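You operate a simulated robot arm through the tools that you are given. There is no shell and no other tool.

Carry out the task below with a simulated robot arm. There is one attempt and no reset: what you move stays moved.

Task
Put things in order on the top of the long bench. At the end: the roller stands on top of the tray (marked "L32"); the grey wedge block stands where the blue wax block (marked "Air") stood; the grey square pad stands where the roller stood; the blue wax block from the top of the long bench stands where the grey square pad stood; whatever was shut is shut again. Leave all else as you found it, and nothing knocked over.

It is judged by the outcome, as a careful person would: the job done as asked, and still so three seconds after it is handed in. It fails if anything else is knocked over, pushed out of place, dropped, spilled or broken.

Robot
A 6-joint arm with a two-finger gripper, fixed in place. Base frame: the origin is at the foot of the arm, x ahead of it, y to its left, z up; the work surface is at about z = 2. Units: mm, degrees, N and s.
With the tool pointing down near the work surface it reaches from about 180 to 480 mm from the base axis. Its first joint turns from -66.0 to 66.0 degrees. Payload 1.76 kg.
The TCP is the grasp point between the finger pads, 29 mm short of the fingertips. In the tool frame z runs along the fingers and y along their closing line. The gripper opens to 82 mm. The gripper's body begins 58 mm behind the TCP.
Orientation is that of the tool frame in the base frame, as a unit quaternion [x, y, z, w]. With the fingers straight down and closing along the base's y, the tool's x points along the base's -x, its y along +y and its z along -z.

Tools
- The arm moves only by the tool jog_arm. Its argument "motion" is one flat list of numbers, 7 for each row, row after row: the shift along the tool's x, y, z in mm, then the turn, a rotation vector about the tool's x, y, z in rad, then the finger opening in mm, from 0 to 82. In form: [dx, dy, dz, rx, ry, rz, hand, dx, dy, dz, rx, ry, rz, hand, ...]. A call has 1 to 20 rows; each row is the pose to reach, as a shift and turn from the pose commanded when the call began, along the tool's axes at that moment. Each row takes 0.2 s and may step no farther than 50 mm and 8.6 degrees from the row before; otherwise, or with a gripper value out of range, the whole call is refused. Where a pose cannot be reached the arm comes as near as it can. A force on the tool above 40 N (or 10 N above the force at the start of the call, whichever is more), or a blocked arm, ends the call early, and 0.2 s more pass. Each finger halts on what it meets, pressing with about 34 N; the grip force reading is that of the motor and also rises with nothing between the fingers. The clock runs only during rows and for 0.2 s after the last one: add rows that repeat a pose to give the fingers time. The reply holds the time, the measured pose of the TCP, the force on the tool along the base axes, the opening and the grip force, in the units named above and with some noise, with the torque about the TCP (base axes, N m) and any sound that the robot's microphone picked up, and new pictures: "show" is both (left out), scene, wrist or none.
- Cameras (640 x 400 px; columns grow to the right, rows downward): "scene" is fixed at [54.2, 360.8, 412.3]; the picture's right is [-0.73, -0.69, 0.00], its down [-0.47, 0.49, -0.73] and it looks along [0.50, -0.53, -0.68] (base axes); focal length 214 px, centre (320, 200). "wrist" rides on the gripper at [79, 4, -89] in the tool frame; the picture's right is [-0.05, 1.00, 0.00], its down [-0.71, -0.04, -0.71] and it looks along [-0.71, -0.04, 0.71] (tool axes); focal length 256 px, centre (320, 200). There is no depth. A picture from a camera that has moved, and an enlarged one, comes with that camera's place and axes in the base frame and with its lens. The place of the scene camera against the robot may be out by one fixed shift of up to 25 mm in any direction.
- zoom(camera, box): a new picture of the part [left, top, right, bottom] of that camera's present view, enlarged. The clock stands still meanwhile.
- close_job(): hands the job in; it is judged then, once.

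Nothing tells you positions but the pictures and the camera data. Unless the task says otherwise, let go and move clear before handing in.

The tools are called after "Emit:" as name(argument=value, ...) on one line, values as JSON. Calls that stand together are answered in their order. jog_arm: Moves the arm, as the interface text tells. Its arguments: {"type":"object","properties":{"motion":{"type":"array","items":{"type":"number"}},"show":{"type":"string","enum":["both","scene","wrist","none"]}},"required":["motion"]} The other tools are called the same way: zoom (camera, box) takes an enlarged picture of a part of a camera's view; close_job () hands the job in.

At the start:

```text
clock: 0.0
tcp_pos: [266.8, -68.0, 249.3]
orientation: [0.0, 1.0, 0.0, 0.0]
contact_force: [-0.1, -0.7, 0.1]
wrist_torque: [0.0, 0.01, 0.01]
finger_gap: 82.0
grip_force: 0.0
```

scene: 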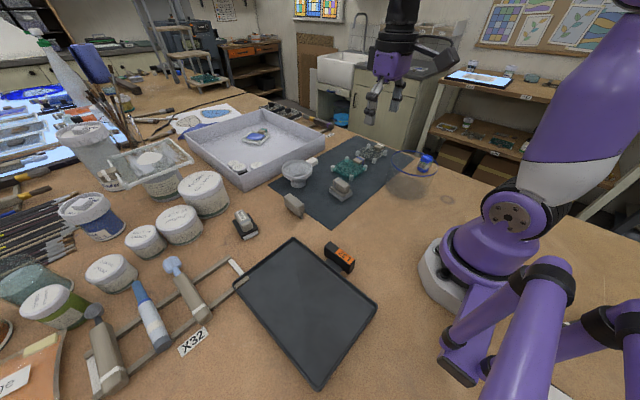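
wrist: 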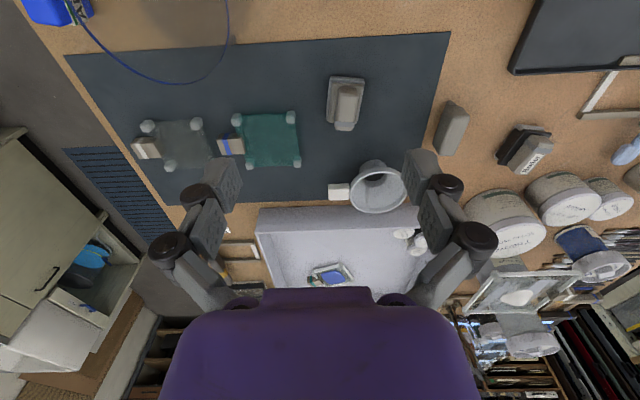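

I see a bench with a dark tray, a white tray, jars, and small items on a dark mat. I'll zoom in on parts of both views to identify the roller, tray "L32", wax block "Air", wedge block and square pad.

Emit:
zoom(camera="scene", box=[220, 120, 460, 270])

Emit:
zoom(camera="scene", box=[40, 220, 280, 400])

Emit:
zoom(camera="scene", box=[0, 60, 260, 240])

Emit:
zoom(camera="wrist", box=[60, 40, 380, 240])

Emit:
zoom(camera="wrist", box=[380, 40, 640, 300])

Emit:
zoom(camera="scene", box=[220, 220, 400, 400])

```text
2.67 times, centred on (340, 195) of scene
camera zoom: at [54.2, 360.8, 412.3], right [-0.73, -0.69, 0.0], down [-0.47, 0.49, -0.73], along [0.5, -0.53, -0.68], focal length 572 px, centre (267, 213)
```

zoom: 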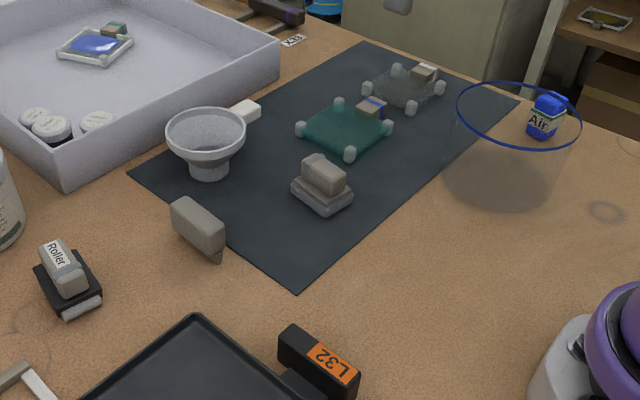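

```text
2.22 times, centred on (160, 310) of scene
camera zoom: at [54.2, 360.8, 412.3], right [-0.73, -0.69, 0.0], down [-0.47, 0.49, -0.73], along [0.5, -0.53, -0.68], focal length 477 px, centre (676, -44)
```

zoom: 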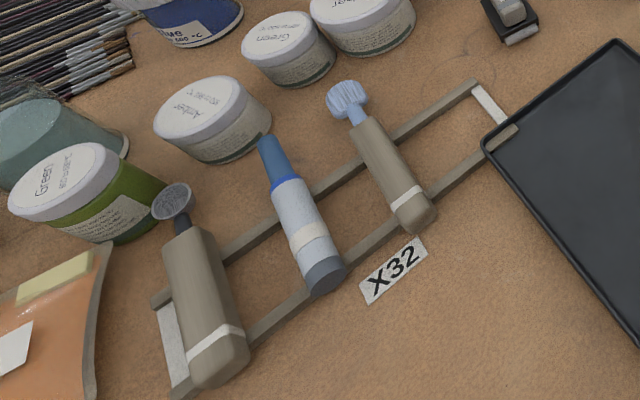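

```text
2.22 times, centred on (130, 150) of scene
camera zoom: at [54.2, 360.8, 412.3], right [-0.73, -0.69, 0.0], down [-0.47, 0.49, -0.73], along [0.5, -0.53, -0.68], focal length 477 px, centre (742, 311)
```

zoom: 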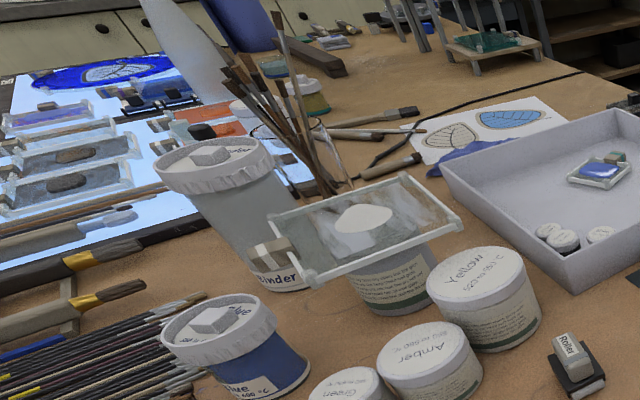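

```text
2.00 times, centred on (220, 140) of wrist
camera zoom: at [188.8, -63.9, 338.2], right [0.05, 1.0, 0.0], down [0.71, -0.04, 0.71], along [0.71, -0.04, -0.71], focal length 512 px, centre (520, 320)
```

zoom: 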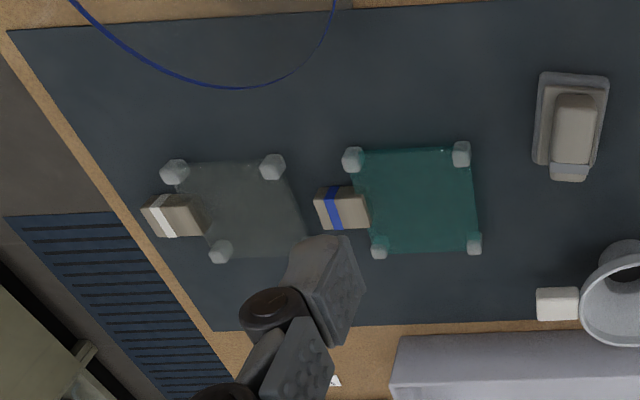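

```text
1.54 times, centred on (510, 170) of wrist
camera zoom: at [188.8, -63.9, 338.2], right [0.05, 1.0, 0.0], down [0.71, -0.04, 0.71], along [0.71, -0.04, -0.71], focal length 394 px, centre (28, 246)
```

zoom: 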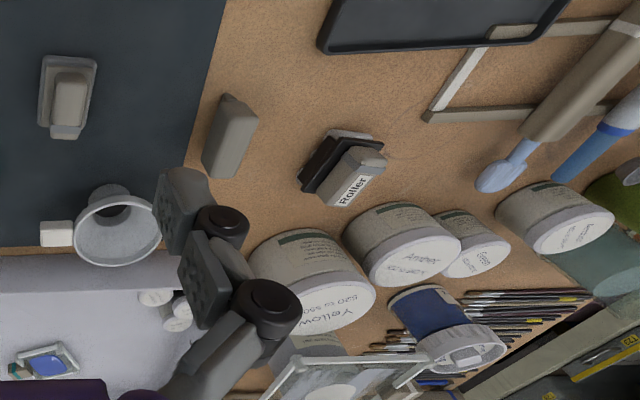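

```text
2.22 times, centred on (310, 310) of scene
camera zoom: at [54.2, 360.8, 412.3], right [-0.73, -0.69, 0.0], down [-0.47, 0.49, -0.73], along [0.5, -0.53, -0.68], focal length 477 px, centre (342, -44)
```

zoom: 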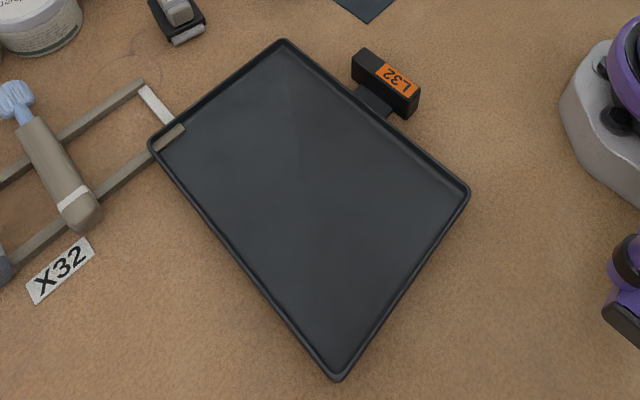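

The tray L32, roller, and a wedge-like block are visible; the "Air" blue block seems to be near or within a clear vessel with a blue rim. I'll zoom in more before moving.

Emit:
zoom(camera="scene", box=[370, 130, 480, 220])

Emit:
zoom(camera="scene", box=[310, 130, 410, 215])

Emit:
zoom(camera="scene", box=[225, 150, 325, 250])

Emit:
zoom(camera="wrist", box=[0, 0, 240, 150])

Emit:
zoom(camera="scene", box=[430, 50, 580, 170])

```text
4.44 times, centred on (425, 175) of scene
camera zoom: at [54.2, 360.8, 412.3], right [-0.73, -0.69, 0.0], down [-0.47, 0.49, -0.73], along [0.5, -0.53, -0.68], focal length 953 px, centre (-147, 311)
```

zoom: 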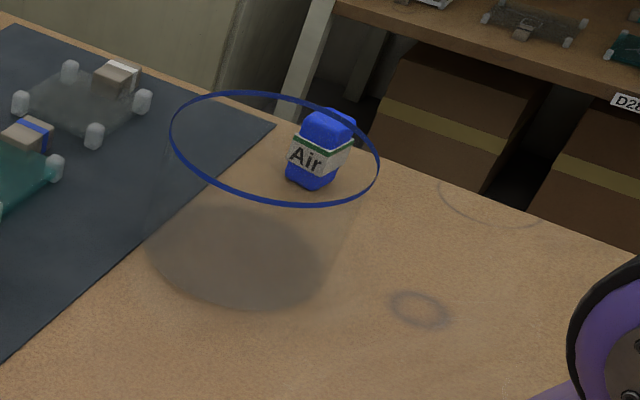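

```text
4.71 times, centred on (360, 172) of scene
camera zoom: at [54.2, 360.8, 412.3], right [-0.73, -0.69, 0.0], down [-0.47, 0.49, -0.73], along [0.5, -0.53, -0.68], focal length 1009 px, centre (132, 329)
```

zoom: 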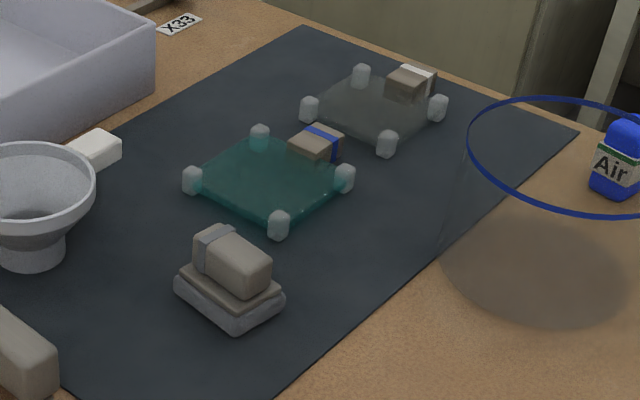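

```text
4.00 times, centred on (275, 200) of scene
camera zoom: at [54.2, 360.8, 412.3], right [-0.73, -0.69, 0.0], down [-0.47, 0.49, -0.73], along [0.5, -0.53, -0.68], focal length 858 px, centre (500, 200)
```

zoom: 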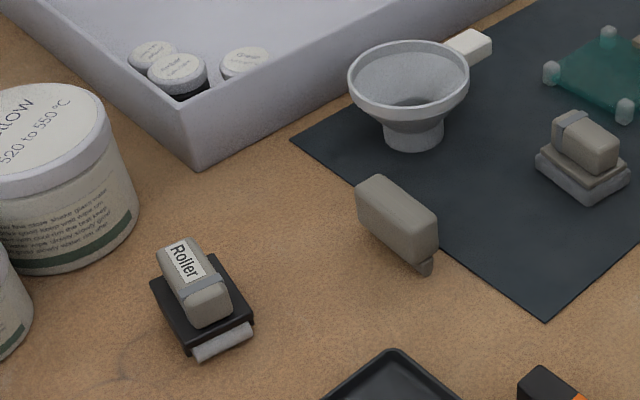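

```text
2.67 times, centred on (120, 75) of wrist
camera zoom: at [188.8, -63.9, 338.2], right [0.05, 1.0, 0.0], down [0.71, -0.04, 0.71], along [0.71, -0.04, -0.71], focal length 683 px, centre (853, 533)
```

zoom: 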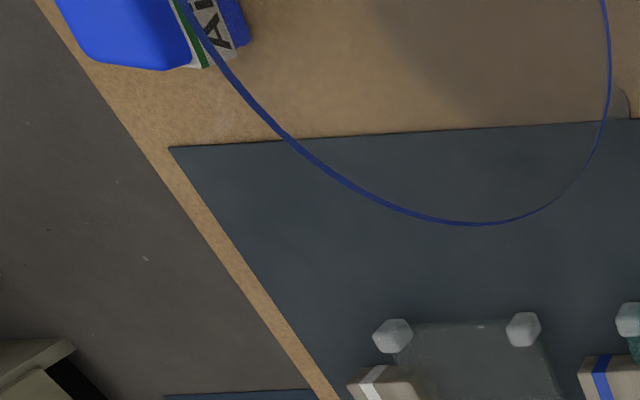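

```text
3.33 times, centred on (505, 110) of scene
camera zoom: at [54.2, 360.8, 412.3], right [-0.73, -0.69, 0.0], down [-0.47, 0.49, -0.73], along [0.5, -0.53, -0.68], focal length 715 px, centre (-297, 500)
```

zoom: 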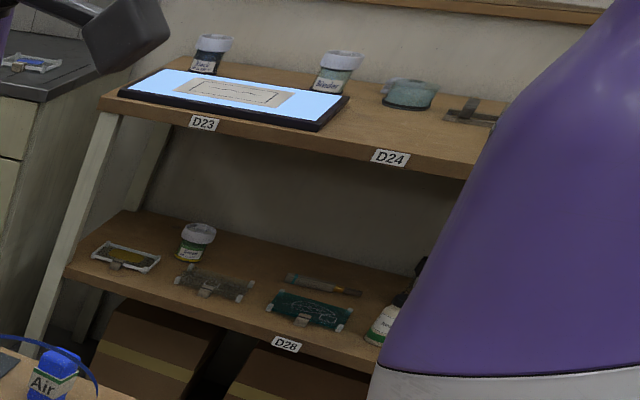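

Using both cameras I place the items roughly: pad at (334,-40), wedge at (376,108), roller at (410,220), Air block at (210,-295) behind a clear glass vessel near (208,-175), tray about x 83–311, y 170–330. Next I turn the wrist camera toward the Air block for a better look.

Emit:
jog_arm(motion=[11, -10, 0, 0, 0, 0.145, 82, 22, -20, 0, 0, 0, 0.29, 82, 33, -31, 0, 0, 0, 0.435, 82, 45, -41, 0, 0, 0, 0.58, 82, 56, -52, 0, 0, 0, 0.725, 82, 67, -62, 0, 0, 0, 0.87, 82, 67, -62, 0, 0, 0, 0.87, 82], show="both")

```text
clock: 1.6
tcp_pos: [199.9, -131.3, 249.1]
orientation: [0.423, 0.906, 0.0, -0.001]
contact_force: [0.1, 0.2, 0.1]
wrist_torque: [0.0, -0.01, 0.03]
finger_gap: 82.0
grip_force: 0.0
camera wrist: at [152.5, -67.9, 338.5], right [0.8, 0.6, 0.0], down [0.43, -0.57, 0.71], along [0.42, -0.56, -0.71], focal length 256 px, centre (320, 200)
```

scene: 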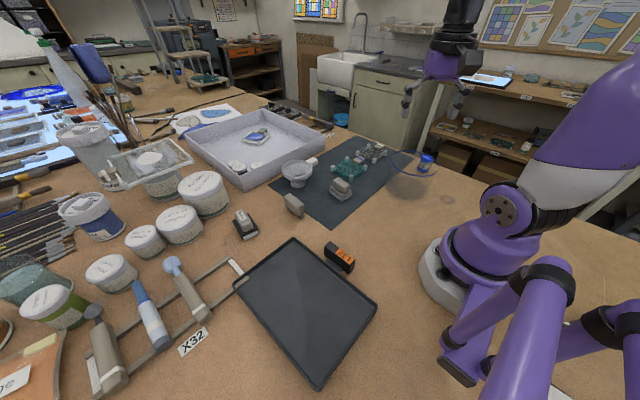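
wrist: 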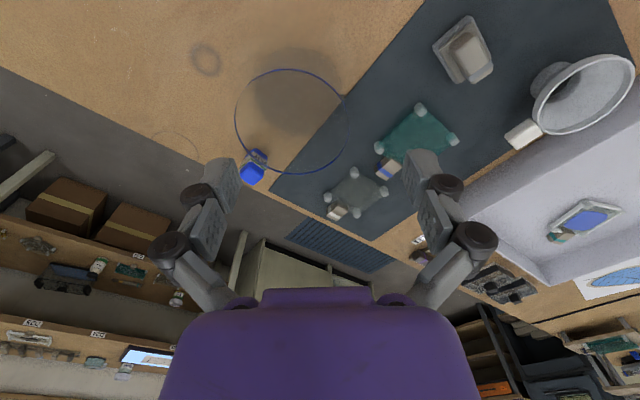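

The Air block stands just outside the vessel's rim toward the bench edge. I'll zoom in on it and the pad.

Emit:
zoom(camera="wrist", box=[180, 30, 380, 200])

Emit:
zoom(camera="wrist", box=[380, 0, 540, 110])

```text
2.35 times, centred on (280, 115) of wrist
camera zoom: at [152.5, -67.9, 338.5], right [0.8, 0.6, 0.0], down [0.43, -0.57, 0.71], along [0.42, -0.56, -0.71], focal length 602 px, centre (414, 400)
```

zoom: 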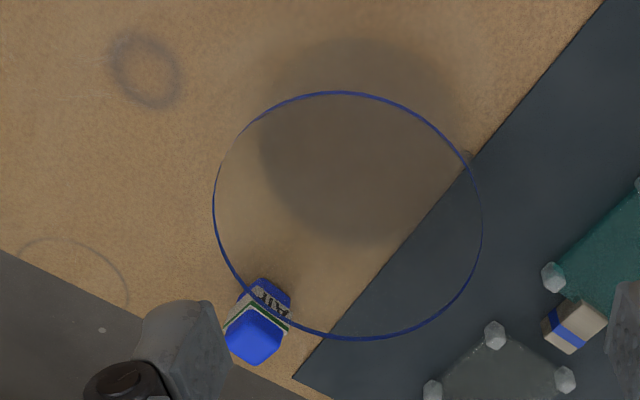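

```text
3.64 times, centred on (460, 55) of wrist
camera zoom: at [152.5, -67.9, 338.5], right [0.8, 0.6, 0.0], down [0.43, -0.57, 0.71], along [0.42, -0.56, -0.71], focal length 931 px, centre (-189, 727)
```

zoom: 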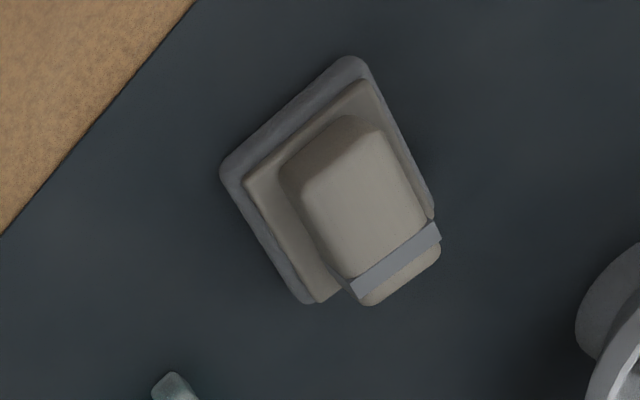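

The Air block stands near (215,-290), about 40 mm outside the vessel wall (vessel about R 60 around (207,-188)). I shift the camera sideways and a bit lower to see the block unobstructed.

Emit:
jog_arm(motion=[5, -25, 20, 0, 0, 0, 82, 10, -50, 40, 0, 0, 0, 82, 10, -50, 40, 0, 0, 0, 82], show="wrist")

Emit:
zoom(camera="wrist", box=[220, 20, 420, 180])

```text
clock: 2.4
tcp_pos: [154.6, -155.6, 209.0]
orientation: [0.422, 0.907, 0.0, 0.0]
contact_force: [0.6, 0.1, 0.1]
wrist_torque: [0.01, -0.02, -0.01]
finger_gap: 81.9
grip_force: 0.1
camera wrist: at [107.5, -91.8, 297.2], right [0.8, 0.6, 0.0], down [0.43, -0.56, 0.71], along [0.43, -0.56, -0.71], focal length 256 px, centre (320, 200)
```

wrist: 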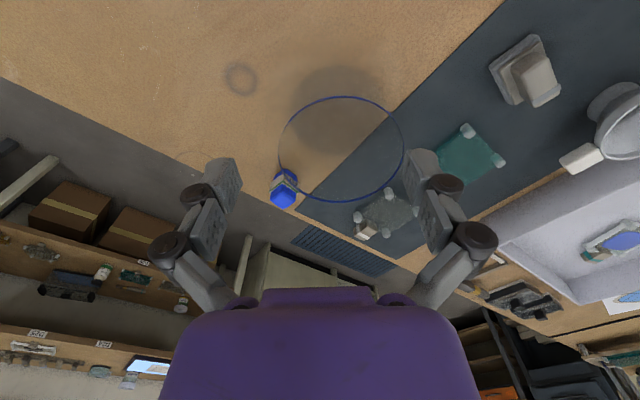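

```text
2.50 times, centred on (320, 100) of wrist
camera zoom: at [107.5, -91.8, 297.2], right [0.8, 0.6, 0.0], down [0.43, -0.56, 0.71], along [0.43, -0.56, -0.71], focal length 640 px, centre (320, 450)
```

zoom: 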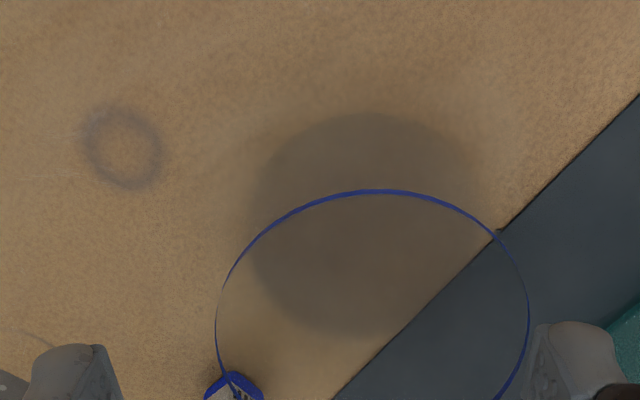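

Emit:
zoom(camera="wrist", box=[240, 140, 340, 220])

Emit:
zoom(camera="wrist", box=[260, 60, 460, 220])

Emit:
zoom(camera="wrist", box=[440, 20, 640, 180])

```text
5.00 times, centred on (290, 180) of wrist
camera zoom: at [107.5, -91.8, 297.2], right [0.8, 0.6, 0.0], down [0.43, -0.56, 0.71], along [0.43, -0.56, -0.71], focal length 1280 px, centre (470, 300)
```

zoom: 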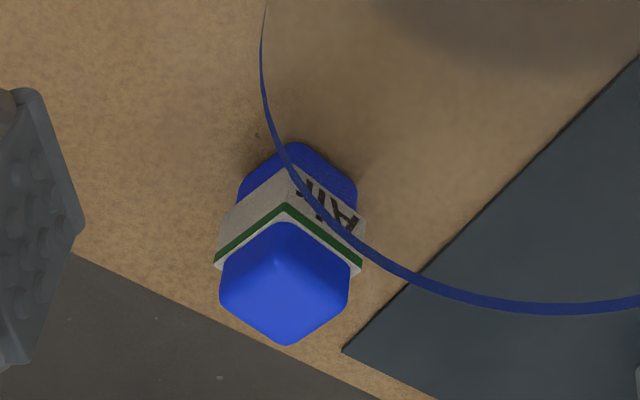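

```text
2.50 times, centred on (360, 140) of wrist
camera zoom: at [107.5, -91.8, 297.2], right [0.8, 0.6, 0.0], down [0.43, -0.56, 0.71], along [0.43, -0.56, -0.71], focal length 640 px, centre (220, 350)
```

zoom: 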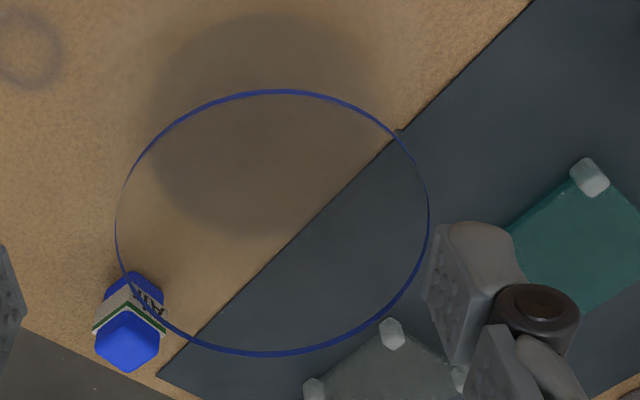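

```text
2.50 times, centred on (540, 100) of wrist
camera zoom: at [107.5, -91.8, 297.2], right [0.8, 0.6, 0.0], down [0.43, -0.56, 0.71], along [0.43, -0.56, -0.71], focal length 640 px, centre (-230, 450)
```

zoom: 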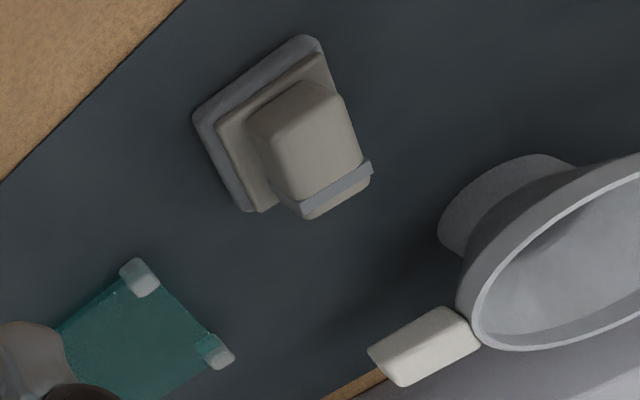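

The Air block is about 26 mm square, 40 mm tall, centred near (218,-319) with 55 mm clearance from the vessel; bench edge at y≈-384. Now I move over to view the pad, wedge and roller closely.

Emit:
jog_arm(motion=[13, 26.5, -1, 0, 0, -0.109, 82, 26, 53, -2, 0, 0, -0.2175, 82, 39, 79.5, -3, 0, 0, -0.326, 82, 52, 106, -4, 0, 0, -0.435, 82, 65, 132.5, -5, 0, 0, -0.544, 82, 78, 159, -6, 0, 0, -0.6525, 82, 91, 185.5, -6, 0, 0, -0.761, 82, 103.6, 212.2, -6, 0, 0, -0.87, 82, 103.6, 212.2, -6, 0, 0, -0.87, 82], show="both")

Emit:
zoom(camera="wrist", box=[240, 40, 400, 168])

Emit:
zoom(camera="wrist", box=[360, 40, 560, 200])

Emit:
zoom(camera="wrist", box=[80, 20, 280, 180])

```text
clock: 4.4
tcp_pos: [253.4, 61.4, 214.2]
orientation: [0.0, 1.0, 0.0, 0.0]
contact_force: [0.2, 0.5, -0.6]
wrist_torque: [-0.02, -0.02, -0.01]
finger_gap: 81.9
grip_force: 0.1
camera wrist: at [174.8, 65.6, 303.9], right [0.05, 1.0, 0.0], down [0.71, -0.04, 0.71], along [0.71, -0.04, -0.71], focal length 256 px, centre (320, 200)
```

scene: 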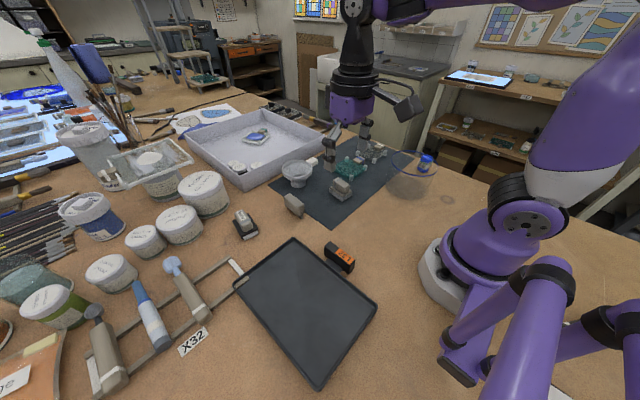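
wrist: 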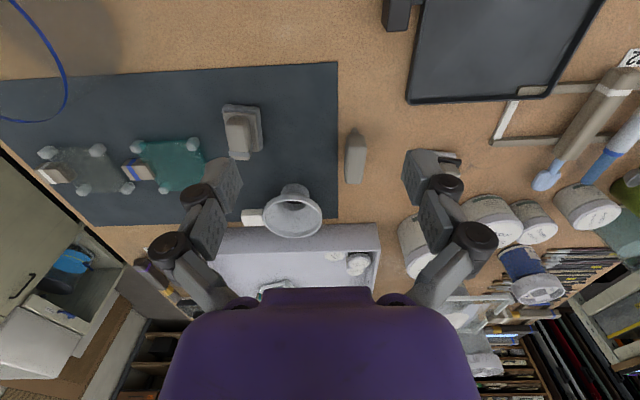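

```text
3.12 times, centred on (320, 104) of wrist
camera zoom: at [174.8, 65.6, 303.9], right [0.05, 1.0, 0.0], down [0.71, -0.04, 0.71], along [0.71, -0.04, -0.71], focal length 800 px, centre (320, 500)
```

zoom: 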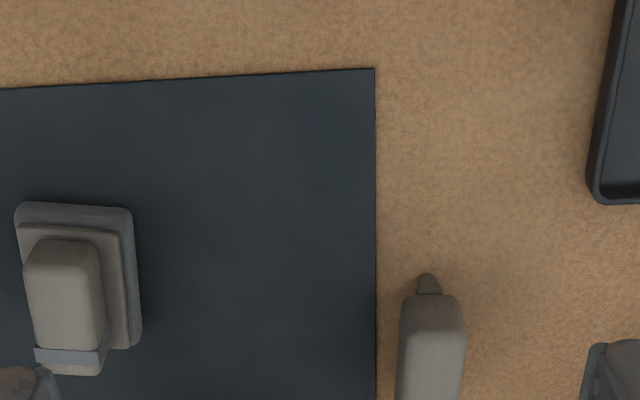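

```text
2.50 times, centred on (460, 120) of wrist
camera zoom: at [174.8, 65.6, 303.9], right [0.05, 1.0, 0.0], down [0.71, -0.04, 0.71], along [0.71, -0.04, -0.71], focal length 640 px, centre (-30, 400)
```

zoom: 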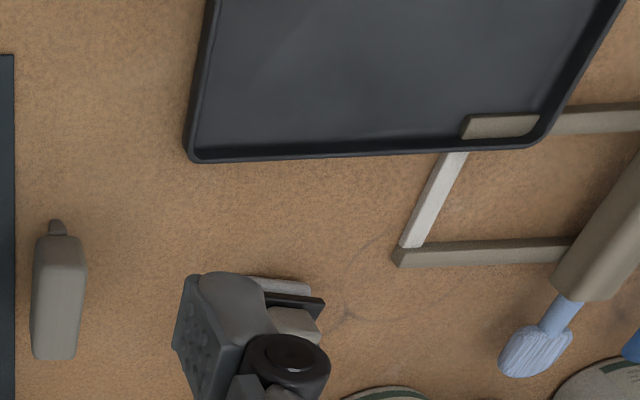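

```text
2.50 times, centred on (180, 100) of wrist
camera zoom: at [174.8, 65.6, 303.9], right [0.05, 1.0, 0.0], down [0.71, -0.04, 0.71], along [0.71, -0.04, -0.71], focal length 640 px, centre (670, 450)
```

zoom: 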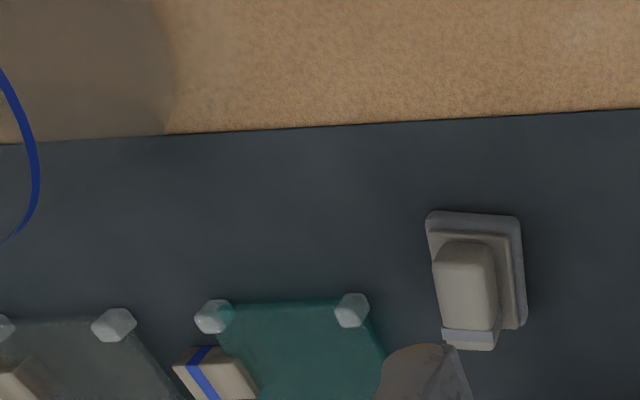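

Now closer crops of the wedge and pad.

Emit:
zoom(camera="wrist", box=[320, 115, 400, 195])

Emit:
zoom(camera="wrist", box=[200, 90, 290, 170])

Emit:
zoom(camera="scene", box=[275, 180, 325, 225])

Emit:
zoom(camera="scene", box=[220, 195, 280, 250])

```text
5.00 times, centred on (360, 155) of wrist
camera zoom: at [174.8, 65.6, 303.9], right [0.05, 1.0, 0.0], down [0.71, -0.04, 0.71], along [0.71, -0.04, -0.71], focal length 1280 px, centre (120, 425)
```

zoom: 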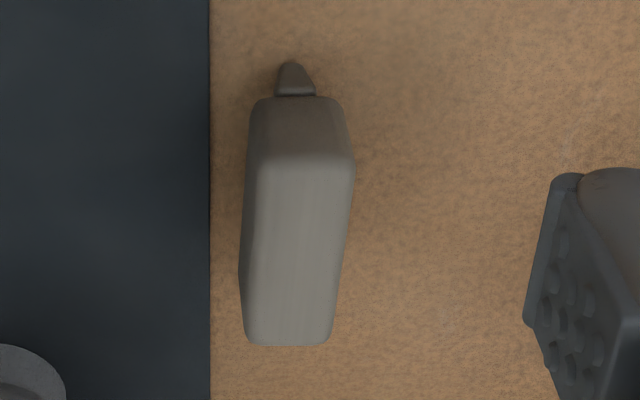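

```text
5.00 times, centred on (245, 130) of wrist
camera zoom: at [174.8, 65.6, 303.9], right [0.05, 1.0, 0.0], down [0.71, -0.04, 0.71], along [0.71, -0.04, -0.71], focal length 1280 px, centre (695, 550)
```

zoom: 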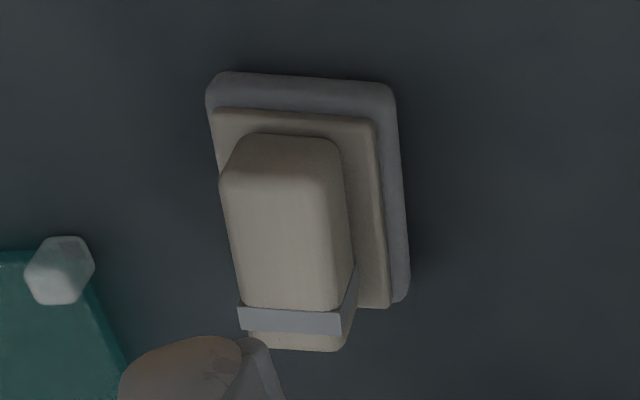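

```text
8.89 times, centred on (300, 202) of scene
camera zoom: at [54.2, 360.8, 412.3], right [-0.73, -0.69, 0.0], down [-0.47, 0.49, -0.73], along [0.5, -0.53, -0.68], focal length 1906 px, centre (498, 178)
```

zoom: 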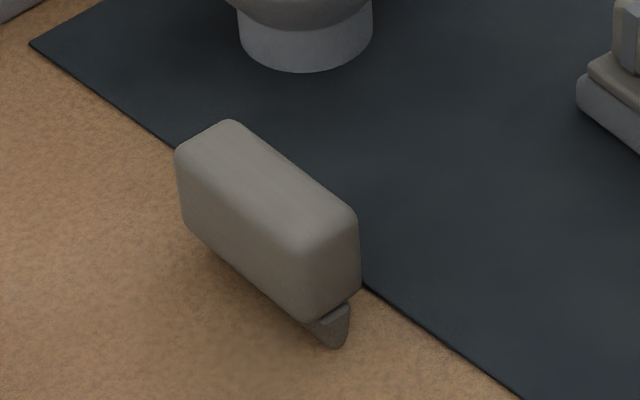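

```text
7.27 times, centred on (250, 222) of scene
camera zoom: at [54.2, 360.8, 412.3], right [-0.73, -0.69, 0.0], down [-0.47, 0.49, -0.73], along [0.5, -0.53, -0.68], focal length 1560 px, centre (829, 36)
```

zoom: 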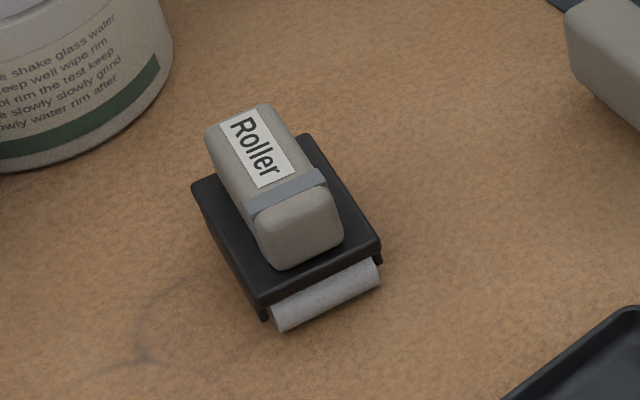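

The wedge is a rounded grip on a narrow wedge foot near (370,105); the pad is about 46 mm square near (338,-40). I now move closer to the roller.

Emit:
jog_arm(motion=[-19, 28, 8, 0, 0, 0, 82, -38, 57, 17, 0, 0, 0, 82, -57, 85, 25, 0, 0, 0, 82, -76.6, 113.6, 34, 0, 0, 0, 82, -76.6, 113.6, 34, 0, 0, 0, 82], show="wrist")

Emit:
zoom(camera="wrist", box=[300, 80, 420, 190])

Emit:
zoom(camera="wrist", box=[200, 60, 340, 190])

```text
clock: 5.6
tcp_pos: [329.9, 175.8, 181.6]
orientation: [0.0, 1.0, 0.0, 0.0]
contact_force: [0.5, 0.9, -0.2]
wrist_torque: [0.0, -0.02, 0.0]
finger_gap: 82.1
grip_force: 0.1
camera wrist: at [250.5, 180.8, 270.3], right [0.05, 1.0, 0.0], down [0.71, -0.04, 0.71], along [0.71, -0.04, -0.71], focal length 256 px, centre (320, 200)
```

wrist: 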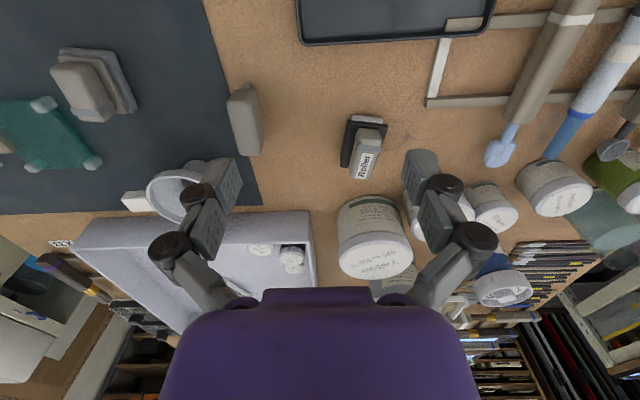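

```text
3.64 times, centred on (360, 135) of wrist
camera zoom: at [250.5, 180.8, 270.3], right [0.05, 1.0, 0.0], down [0.71, -0.04, 0.71], along [0.71, -0.04, -0.71], focal length 931 px, centre (174, 436)
```

zoom: 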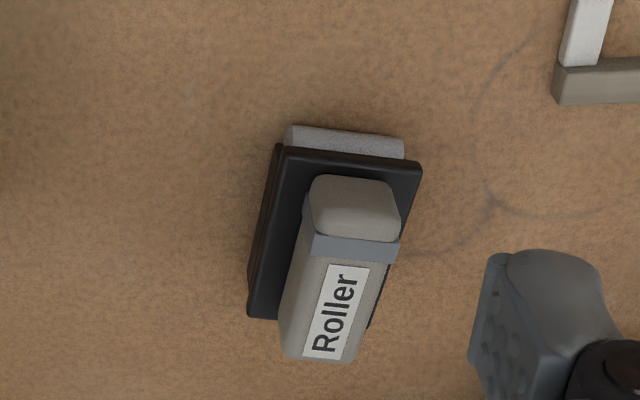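

```text
3.08 times, centred on (270, 125) of wrist
camera zoom: at [250.5, 180.8, 270.3], right [0.05, 1.0, 0.0], down [0.71, -0.04, 0.71], along [0.71, -0.04, -0.71], focal length 788 px, centre (474, 431)
```

zoom: 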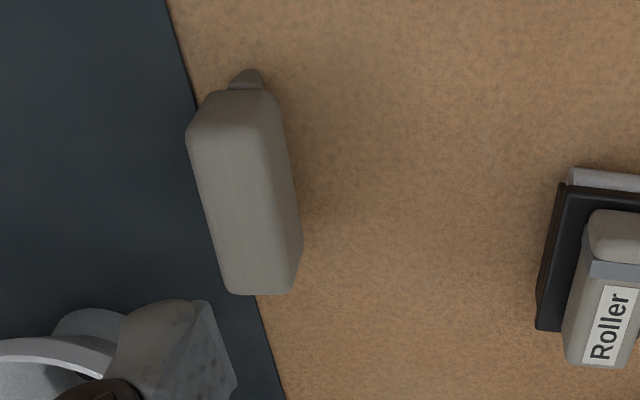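

The wedge's grip top is at z≈46, centred near (375,100). The roller sits near (407,220), turned about -10°. I move above the roller, aligned with its handle, to refine.

Emit:
jog_arm(motion=[-24, 15, 14, 0, 0, 0.058, 82, -47, 30, 28, 0, 0, 0.116, 82, -70, 44, 41, 0, 0, 0.175, 82, -70, 44, 41, 0, 0, 0.175, 82], show="wrist")

Emit:
zoom(camera="wrist", box=[240, 30, 400, 180])

```text
clock: 6.6
tcp_pos: [395.4, 218.5, 139.7]
orientation: [0.088, 0.996, -0.001, -0.001]
contact_force: [-0.4, 0.1, -0.4]
wrist_torque: [-0.03, -0.02, 0.0]
finger_gap: 81.9
grip_force: 0.1
camera wrist: at [319.1, 236.3, 229.2], right [0.23, 0.97, 0.0], down [0.69, -0.16, 0.71], along [0.69, -0.16, -0.71], focal length 256 px, centre (320, 200)
```

wrist: 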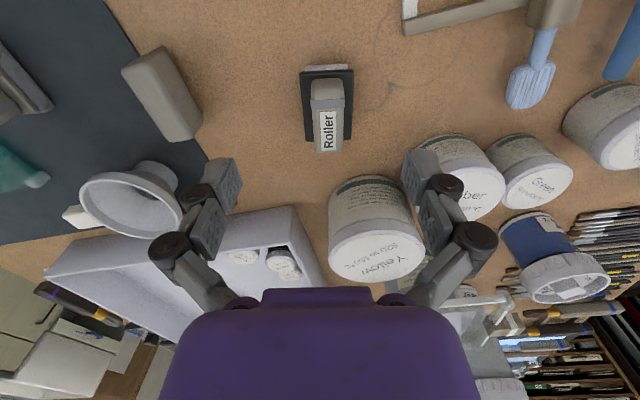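

```text
2.67 times, centred on (320, 105) of wrist
camera zoom: at [319.1, 236.3, 229.2], right [0.23, 0.97, 0.0], down [0.69, -0.16, 0.71], along [0.69, -0.16, -0.71], focal length 683 px, centre (320, 453)
```

zoom: 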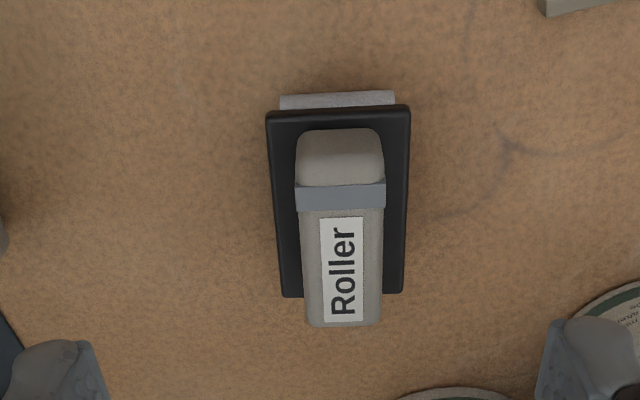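

The roller's handle top is at z≈53, centred at about (416.5,220.5), yaw about -11°, plate top about z 20. I move directly above it to check alignment before descending.

Emit:
jog_arm(motion=[-10, 3, 15, 0, 0, 0.01, 82, -20.4, 5.7, 40, 0, 0, 0.02, 82, -20.4, 5.7, 50, 0, 0, 0.02, 82, -20.4, 5.7, 50, 0, 0, 0.02, 82], show="both")

Emit:
zoom(camera="wrist", box=[180, 40, 480, 220])

```text
clock: 7.6
tcp_pos: [418.3, 220.1, 90.6]
orientation: [0.099, 0.995, 0.0, 0.0]
contact_force: [0.1, 0.0, -0.8]
wrist_torque: [-0.01, 0.02, 0.01]
finger_gap: 82.2
grip_force: 0.0
camera wrist: at [342.1, 239.8, 179.1], right [0.25, 0.97, 0.0], down [0.69, -0.17, 0.71], along [0.69, -0.17, -0.71], focal length 256 px, centre (320, 200)
```

scene: 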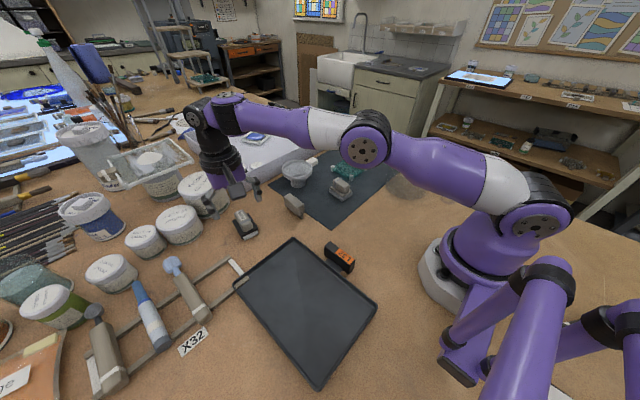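
wrist: 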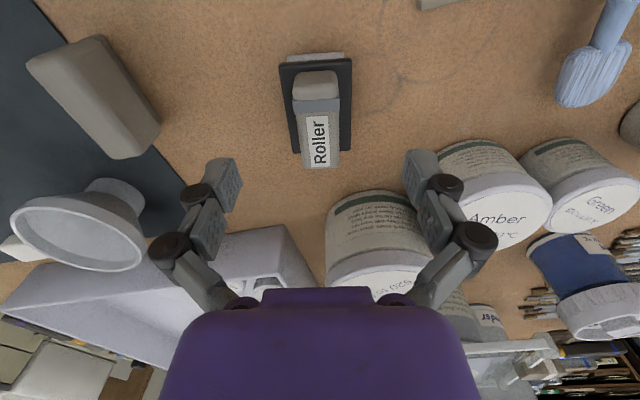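

```text
2.13 times, centred on (330, 130) of wrist
camera zoom: at [342.1, 239.8, 179.1], right [0.25, 0.97, 0.0], down [0.69, -0.17, 0.71], along [0.69, -0.17, -0.71], focal length 546 px, centre (299, 349)
```

zoom: 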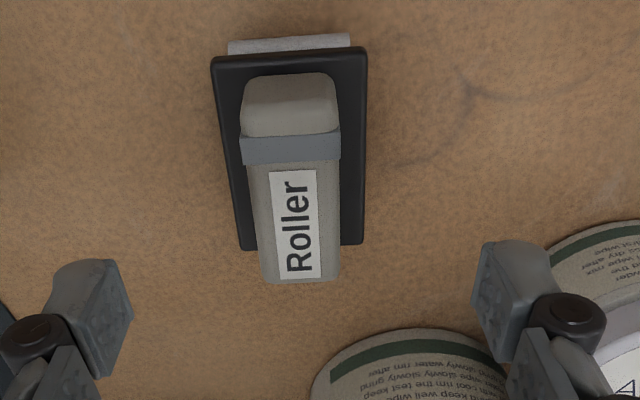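

Alignment looks right: handle centre (416,220) is under the TCP. I descend to TCP z≈55 (fingertips above the roller's black plate) and close.

Emit:
jog_arm(motion=[2, 0, 15, 0, 0, 0, 82, 2, 0, 28, 0, 0, 0, 82, 2, 0, 36, 0, 0, 0, 82, 2, 0, 36, 0, 0, 0, 82], show="both")

Emit:
zoom(camera="wrist", box=[180, 40, 480, 220])

Emit:
zoom(camera="scene", box=[200, 170, 290, 260])

```text
clock: 8.6
tcp_pos: [418.8, 222.2, 54.8]
orientation: [0.098, 0.995, 0.0, 0.0]
contact_force: [-0.4, -0.5, 0.7]
wrist_torque: [-0.05, -0.02, -0.01]
finger_gap: 82.2
grip_force: 0.1
camera wrist: at [341.2, 240.8, 143.8], right [0.25, 0.97, 0.0], down [0.69, -0.17, 0.71], along [0.69, -0.17, -0.71], focal length 256 px, centre (320, 200)
```

scene: 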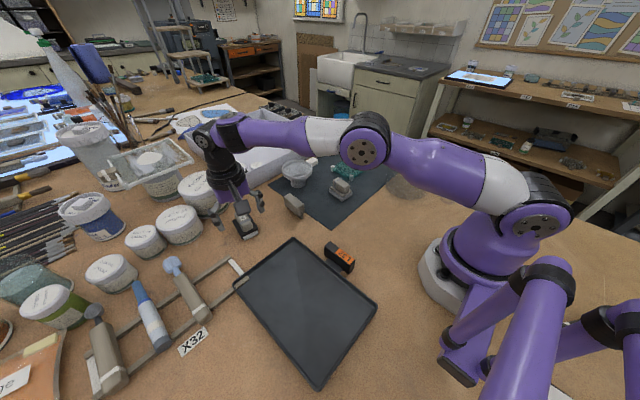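
wrist: 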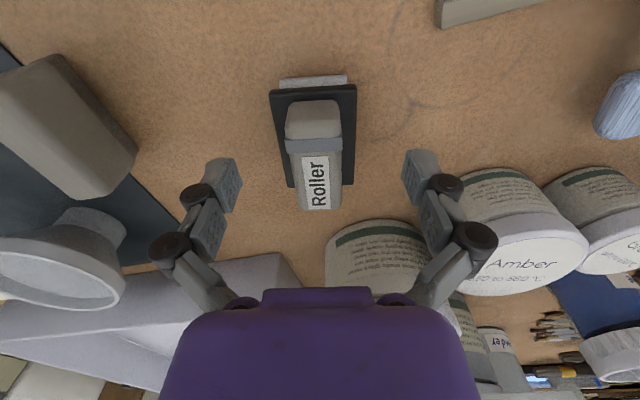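

```text
2.13 times, centred on (330, 130) of wrist
camera zoom: at [341.2, 240.8, 143.8], right [0.25, 0.97, 0.0], down [0.69, -0.17, 0.71], along [0.69, -0.17, -0.71], focal length 546 px, centre (299, 349)
```

zoom: 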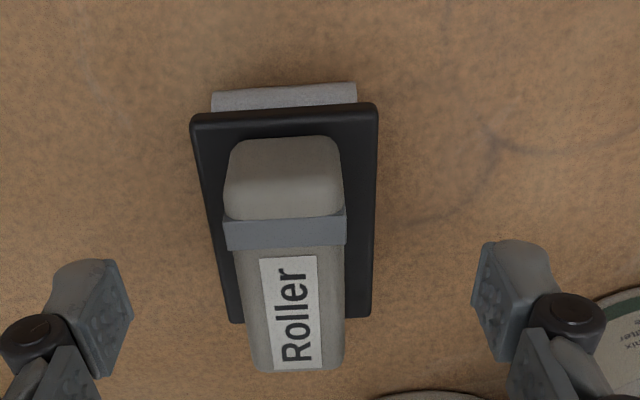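

```text
4.44 times, centred on (245, 215) of scene
camera zoom: at [54.2, 360.8, 412.3], right [-0.73, -0.69, 0.0], down [-0.47, 0.49, -0.73], along [0.5, -0.53, -0.68], focal length 953 px, centre (653, 133)
```

zoom: 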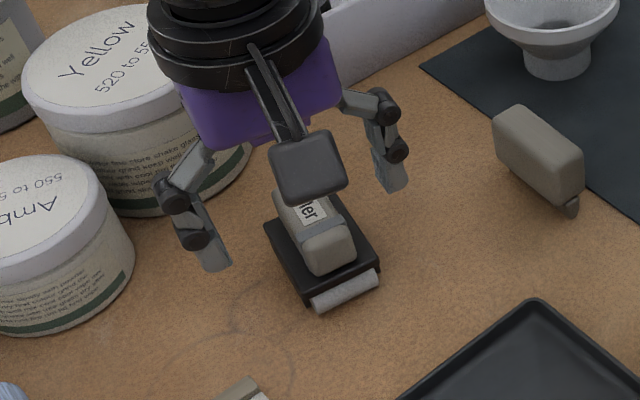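

The fingers straddle the handle cleanly. Closing now.

Emit:
jog_arm(motion=[0, 0, 0, 0, 0, 0, 40, 0, 0, 0, 0, 0, 0, 10, 0, 0, 0, 0, 0, 0, 10, 0, 0, 0, 0, 0, 0, 10], show="wrist")

Emit:
zoom(camera="wrist", box=[180, 40, 480, 220])

```text
clock: 9.6
tcp_pos: [417.5, 221.2, 55.0]
orientation: [0.098, 0.995, 0.002, 0.001]
contact_force: [0.4, -0.5, 11.6]
wrist_torque: [-0.1, -0.02, -0.04]
finger_gap: 23.3
grip_force: 34.3
camera wrist: at [341.4, 240.8, 144.5], right [0.25, 0.97, 0.0], down [0.68, -0.17, 0.71], along [0.69, -0.17, -0.71], focal length 256 px, centre (320, 200)
```

wrist: 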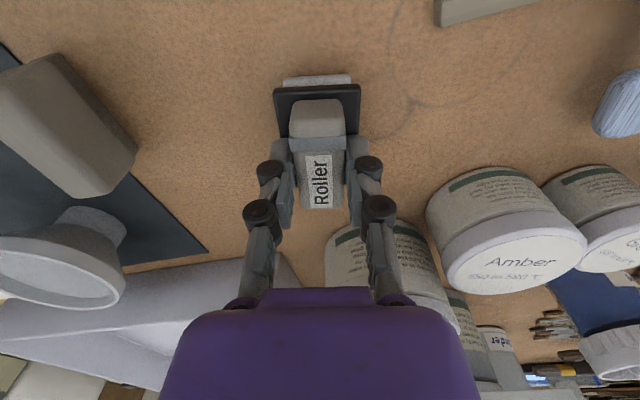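

```text
2.13 times, centred on (330, 130) of wrist
camera zoom: at [341.4, 240.8, 144.5], right [0.25, 0.97, 0.0], down [0.68, -0.17, 0.71], along [0.69, -0.17, -0.71], focal length 546 px, centre (299, 349)
```

zoom: 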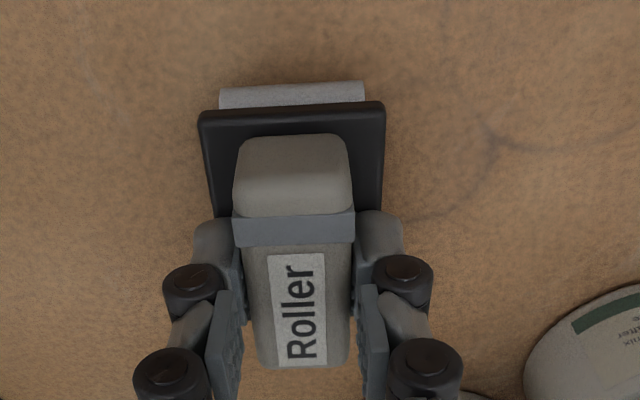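

Gripped at 23.3 mm. I lift straight up.

Emit:
jog_arm(motion=[0, 0, -5, 0, 0, 0, 10, 0, 0, -15, 0, 0, 0, 10, 0, 0, -35, 0, 0, 0, 10, 0, 0, -60, 0, 0, 0, 10, 0, 0, -85, 0, 0, 0, 10, 0, 0, -85, 0, 0, 0, 10], show="both")

Emit:
zoom(camera="wrist", box=[180, 40, 480, 220])

Emit:
zoom(camera="scene", box=[160, 130, 300, 260])

```text
clock: 11.0
tcp_pos: [410.3, 223.0, 136.5]
orientation: [0.098, 0.995, 0.0, 0.0]
contact_force: [-0.1, -0.6, 0.7]
wrist_torque: [0.03, -0.01, 0.03]
finger_gap: 10.0
grip_force: 0.1
out of reach, approached as far as the arm can: row 5, 6
camera wrist: at [333.8, 241.3, 225.6], right [0.25, 0.97, 0.0], down [0.69, -0.17, 0.71], along [0.69, -0.17, -0.71], focal length 256 px, centre (320, 200)
```

scene: 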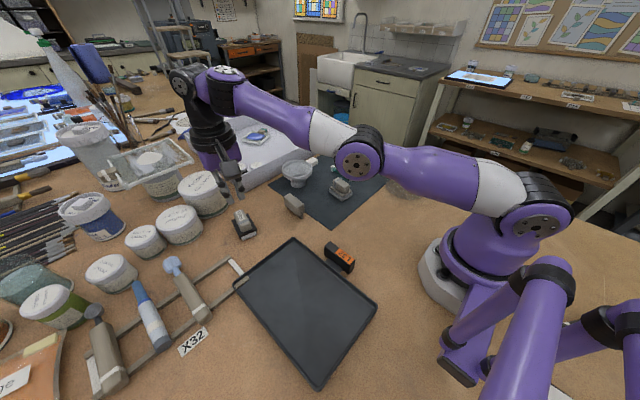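
wrist: 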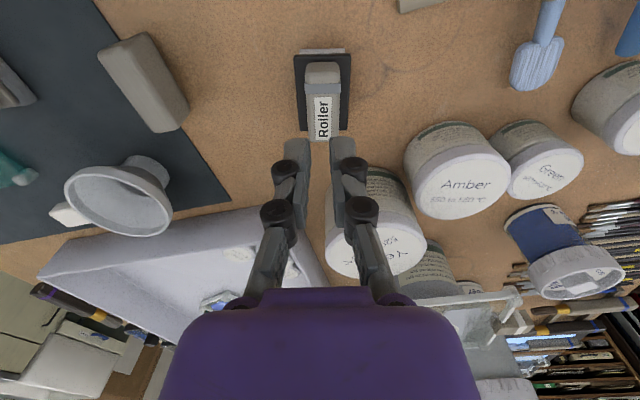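

```text
2.13 times, centred on (330, 130) of wrist
camera zoom: at [333.8, 241.3, 225.6], right [0.25, 0.97, 0.0], down [0.69, -0.17, 0.71], along [0.69, -0.17, -0.71], focal length 546 px, centre (299, 349)
```

zoom: 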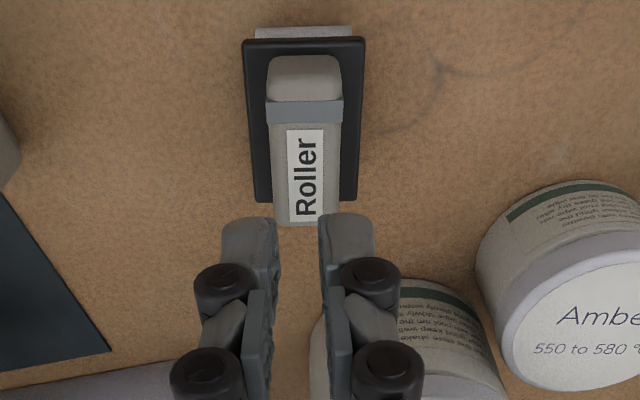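

```text
3.08 times, centred on (230, 195) of scene
camera zoom: at [54.2, 360.8, 412.3], right [-0.73, -0.69, 0.0], down [-0.47, 0.49, -0.73], along [0.5, -0.53, -0.68], focal length 660 px, centre (597, 215)
```

zoom: 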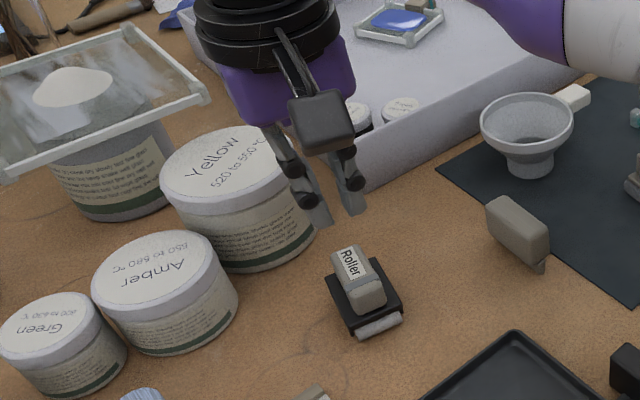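

The roller slipped out of the fingers and stayed standing in place (now about (417.5,222)). I'll open, come back down partway, and check my position before a second, more careful grip.

Emit:
jog_arm(motion=[0, 0, 10, 0, 0, 0, 50, 0, 0, 30, 0, 0, 0, 60, 0, 0, 50, 0, 0, 0, 60, 0, 0, 50, 0, 0, 0, 60], show="wrist")

Emit:
zoom(camera="wrist", box=[180, 40, 480, 220])

```text
clock: 12.0
tcp_pos: [419.3, 225.0, 87.9]
orientation: [0.097, 0.995, 0.001, -0.001]
contact_force: [-0.5, -0.2, 0.2]
wrist_torque: [0.02, 0.01, 0.01]
finger_gap: 60.4
grip_force: 0.1
out of reach, approached as far as the arm can: row 2, 3, 4
camera wrist: at [343.2, 245.5, 177.5], right [0.25, 0.97, 0.0], down [0.69, -0.17, 0.71], along [0.68, -0.17, -0.71], focal length 256 px, centre (320, 200)
```

wrist: 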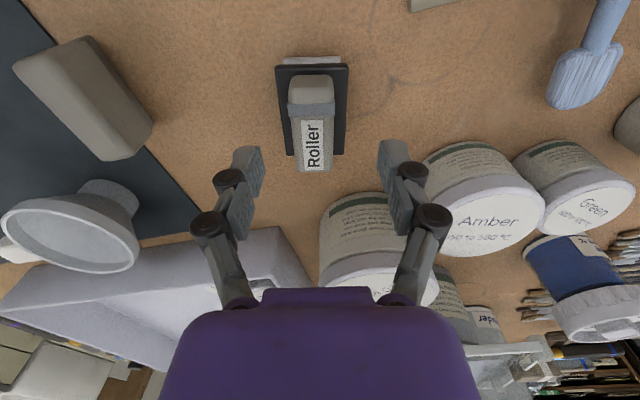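

```text
2.13 times, centred on (330, 130) of wrist
camera zoom: at [343.2, 245.5, 177.5], right [0.25, 0.97, 0.0], down [0.69, -0.17, 0.71], along [0.68, -0.17, -0.71], focal length 546 px, centre (299, 349)
```

zoom: 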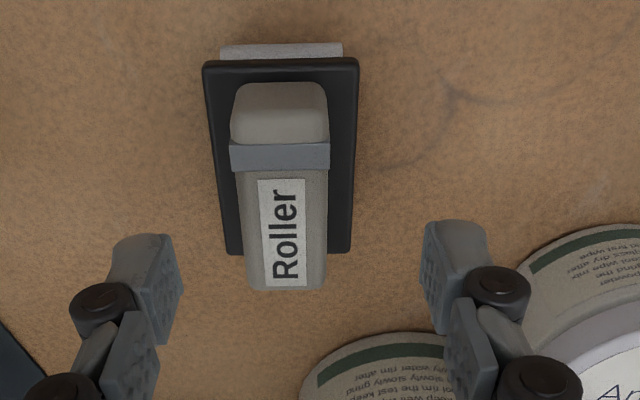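

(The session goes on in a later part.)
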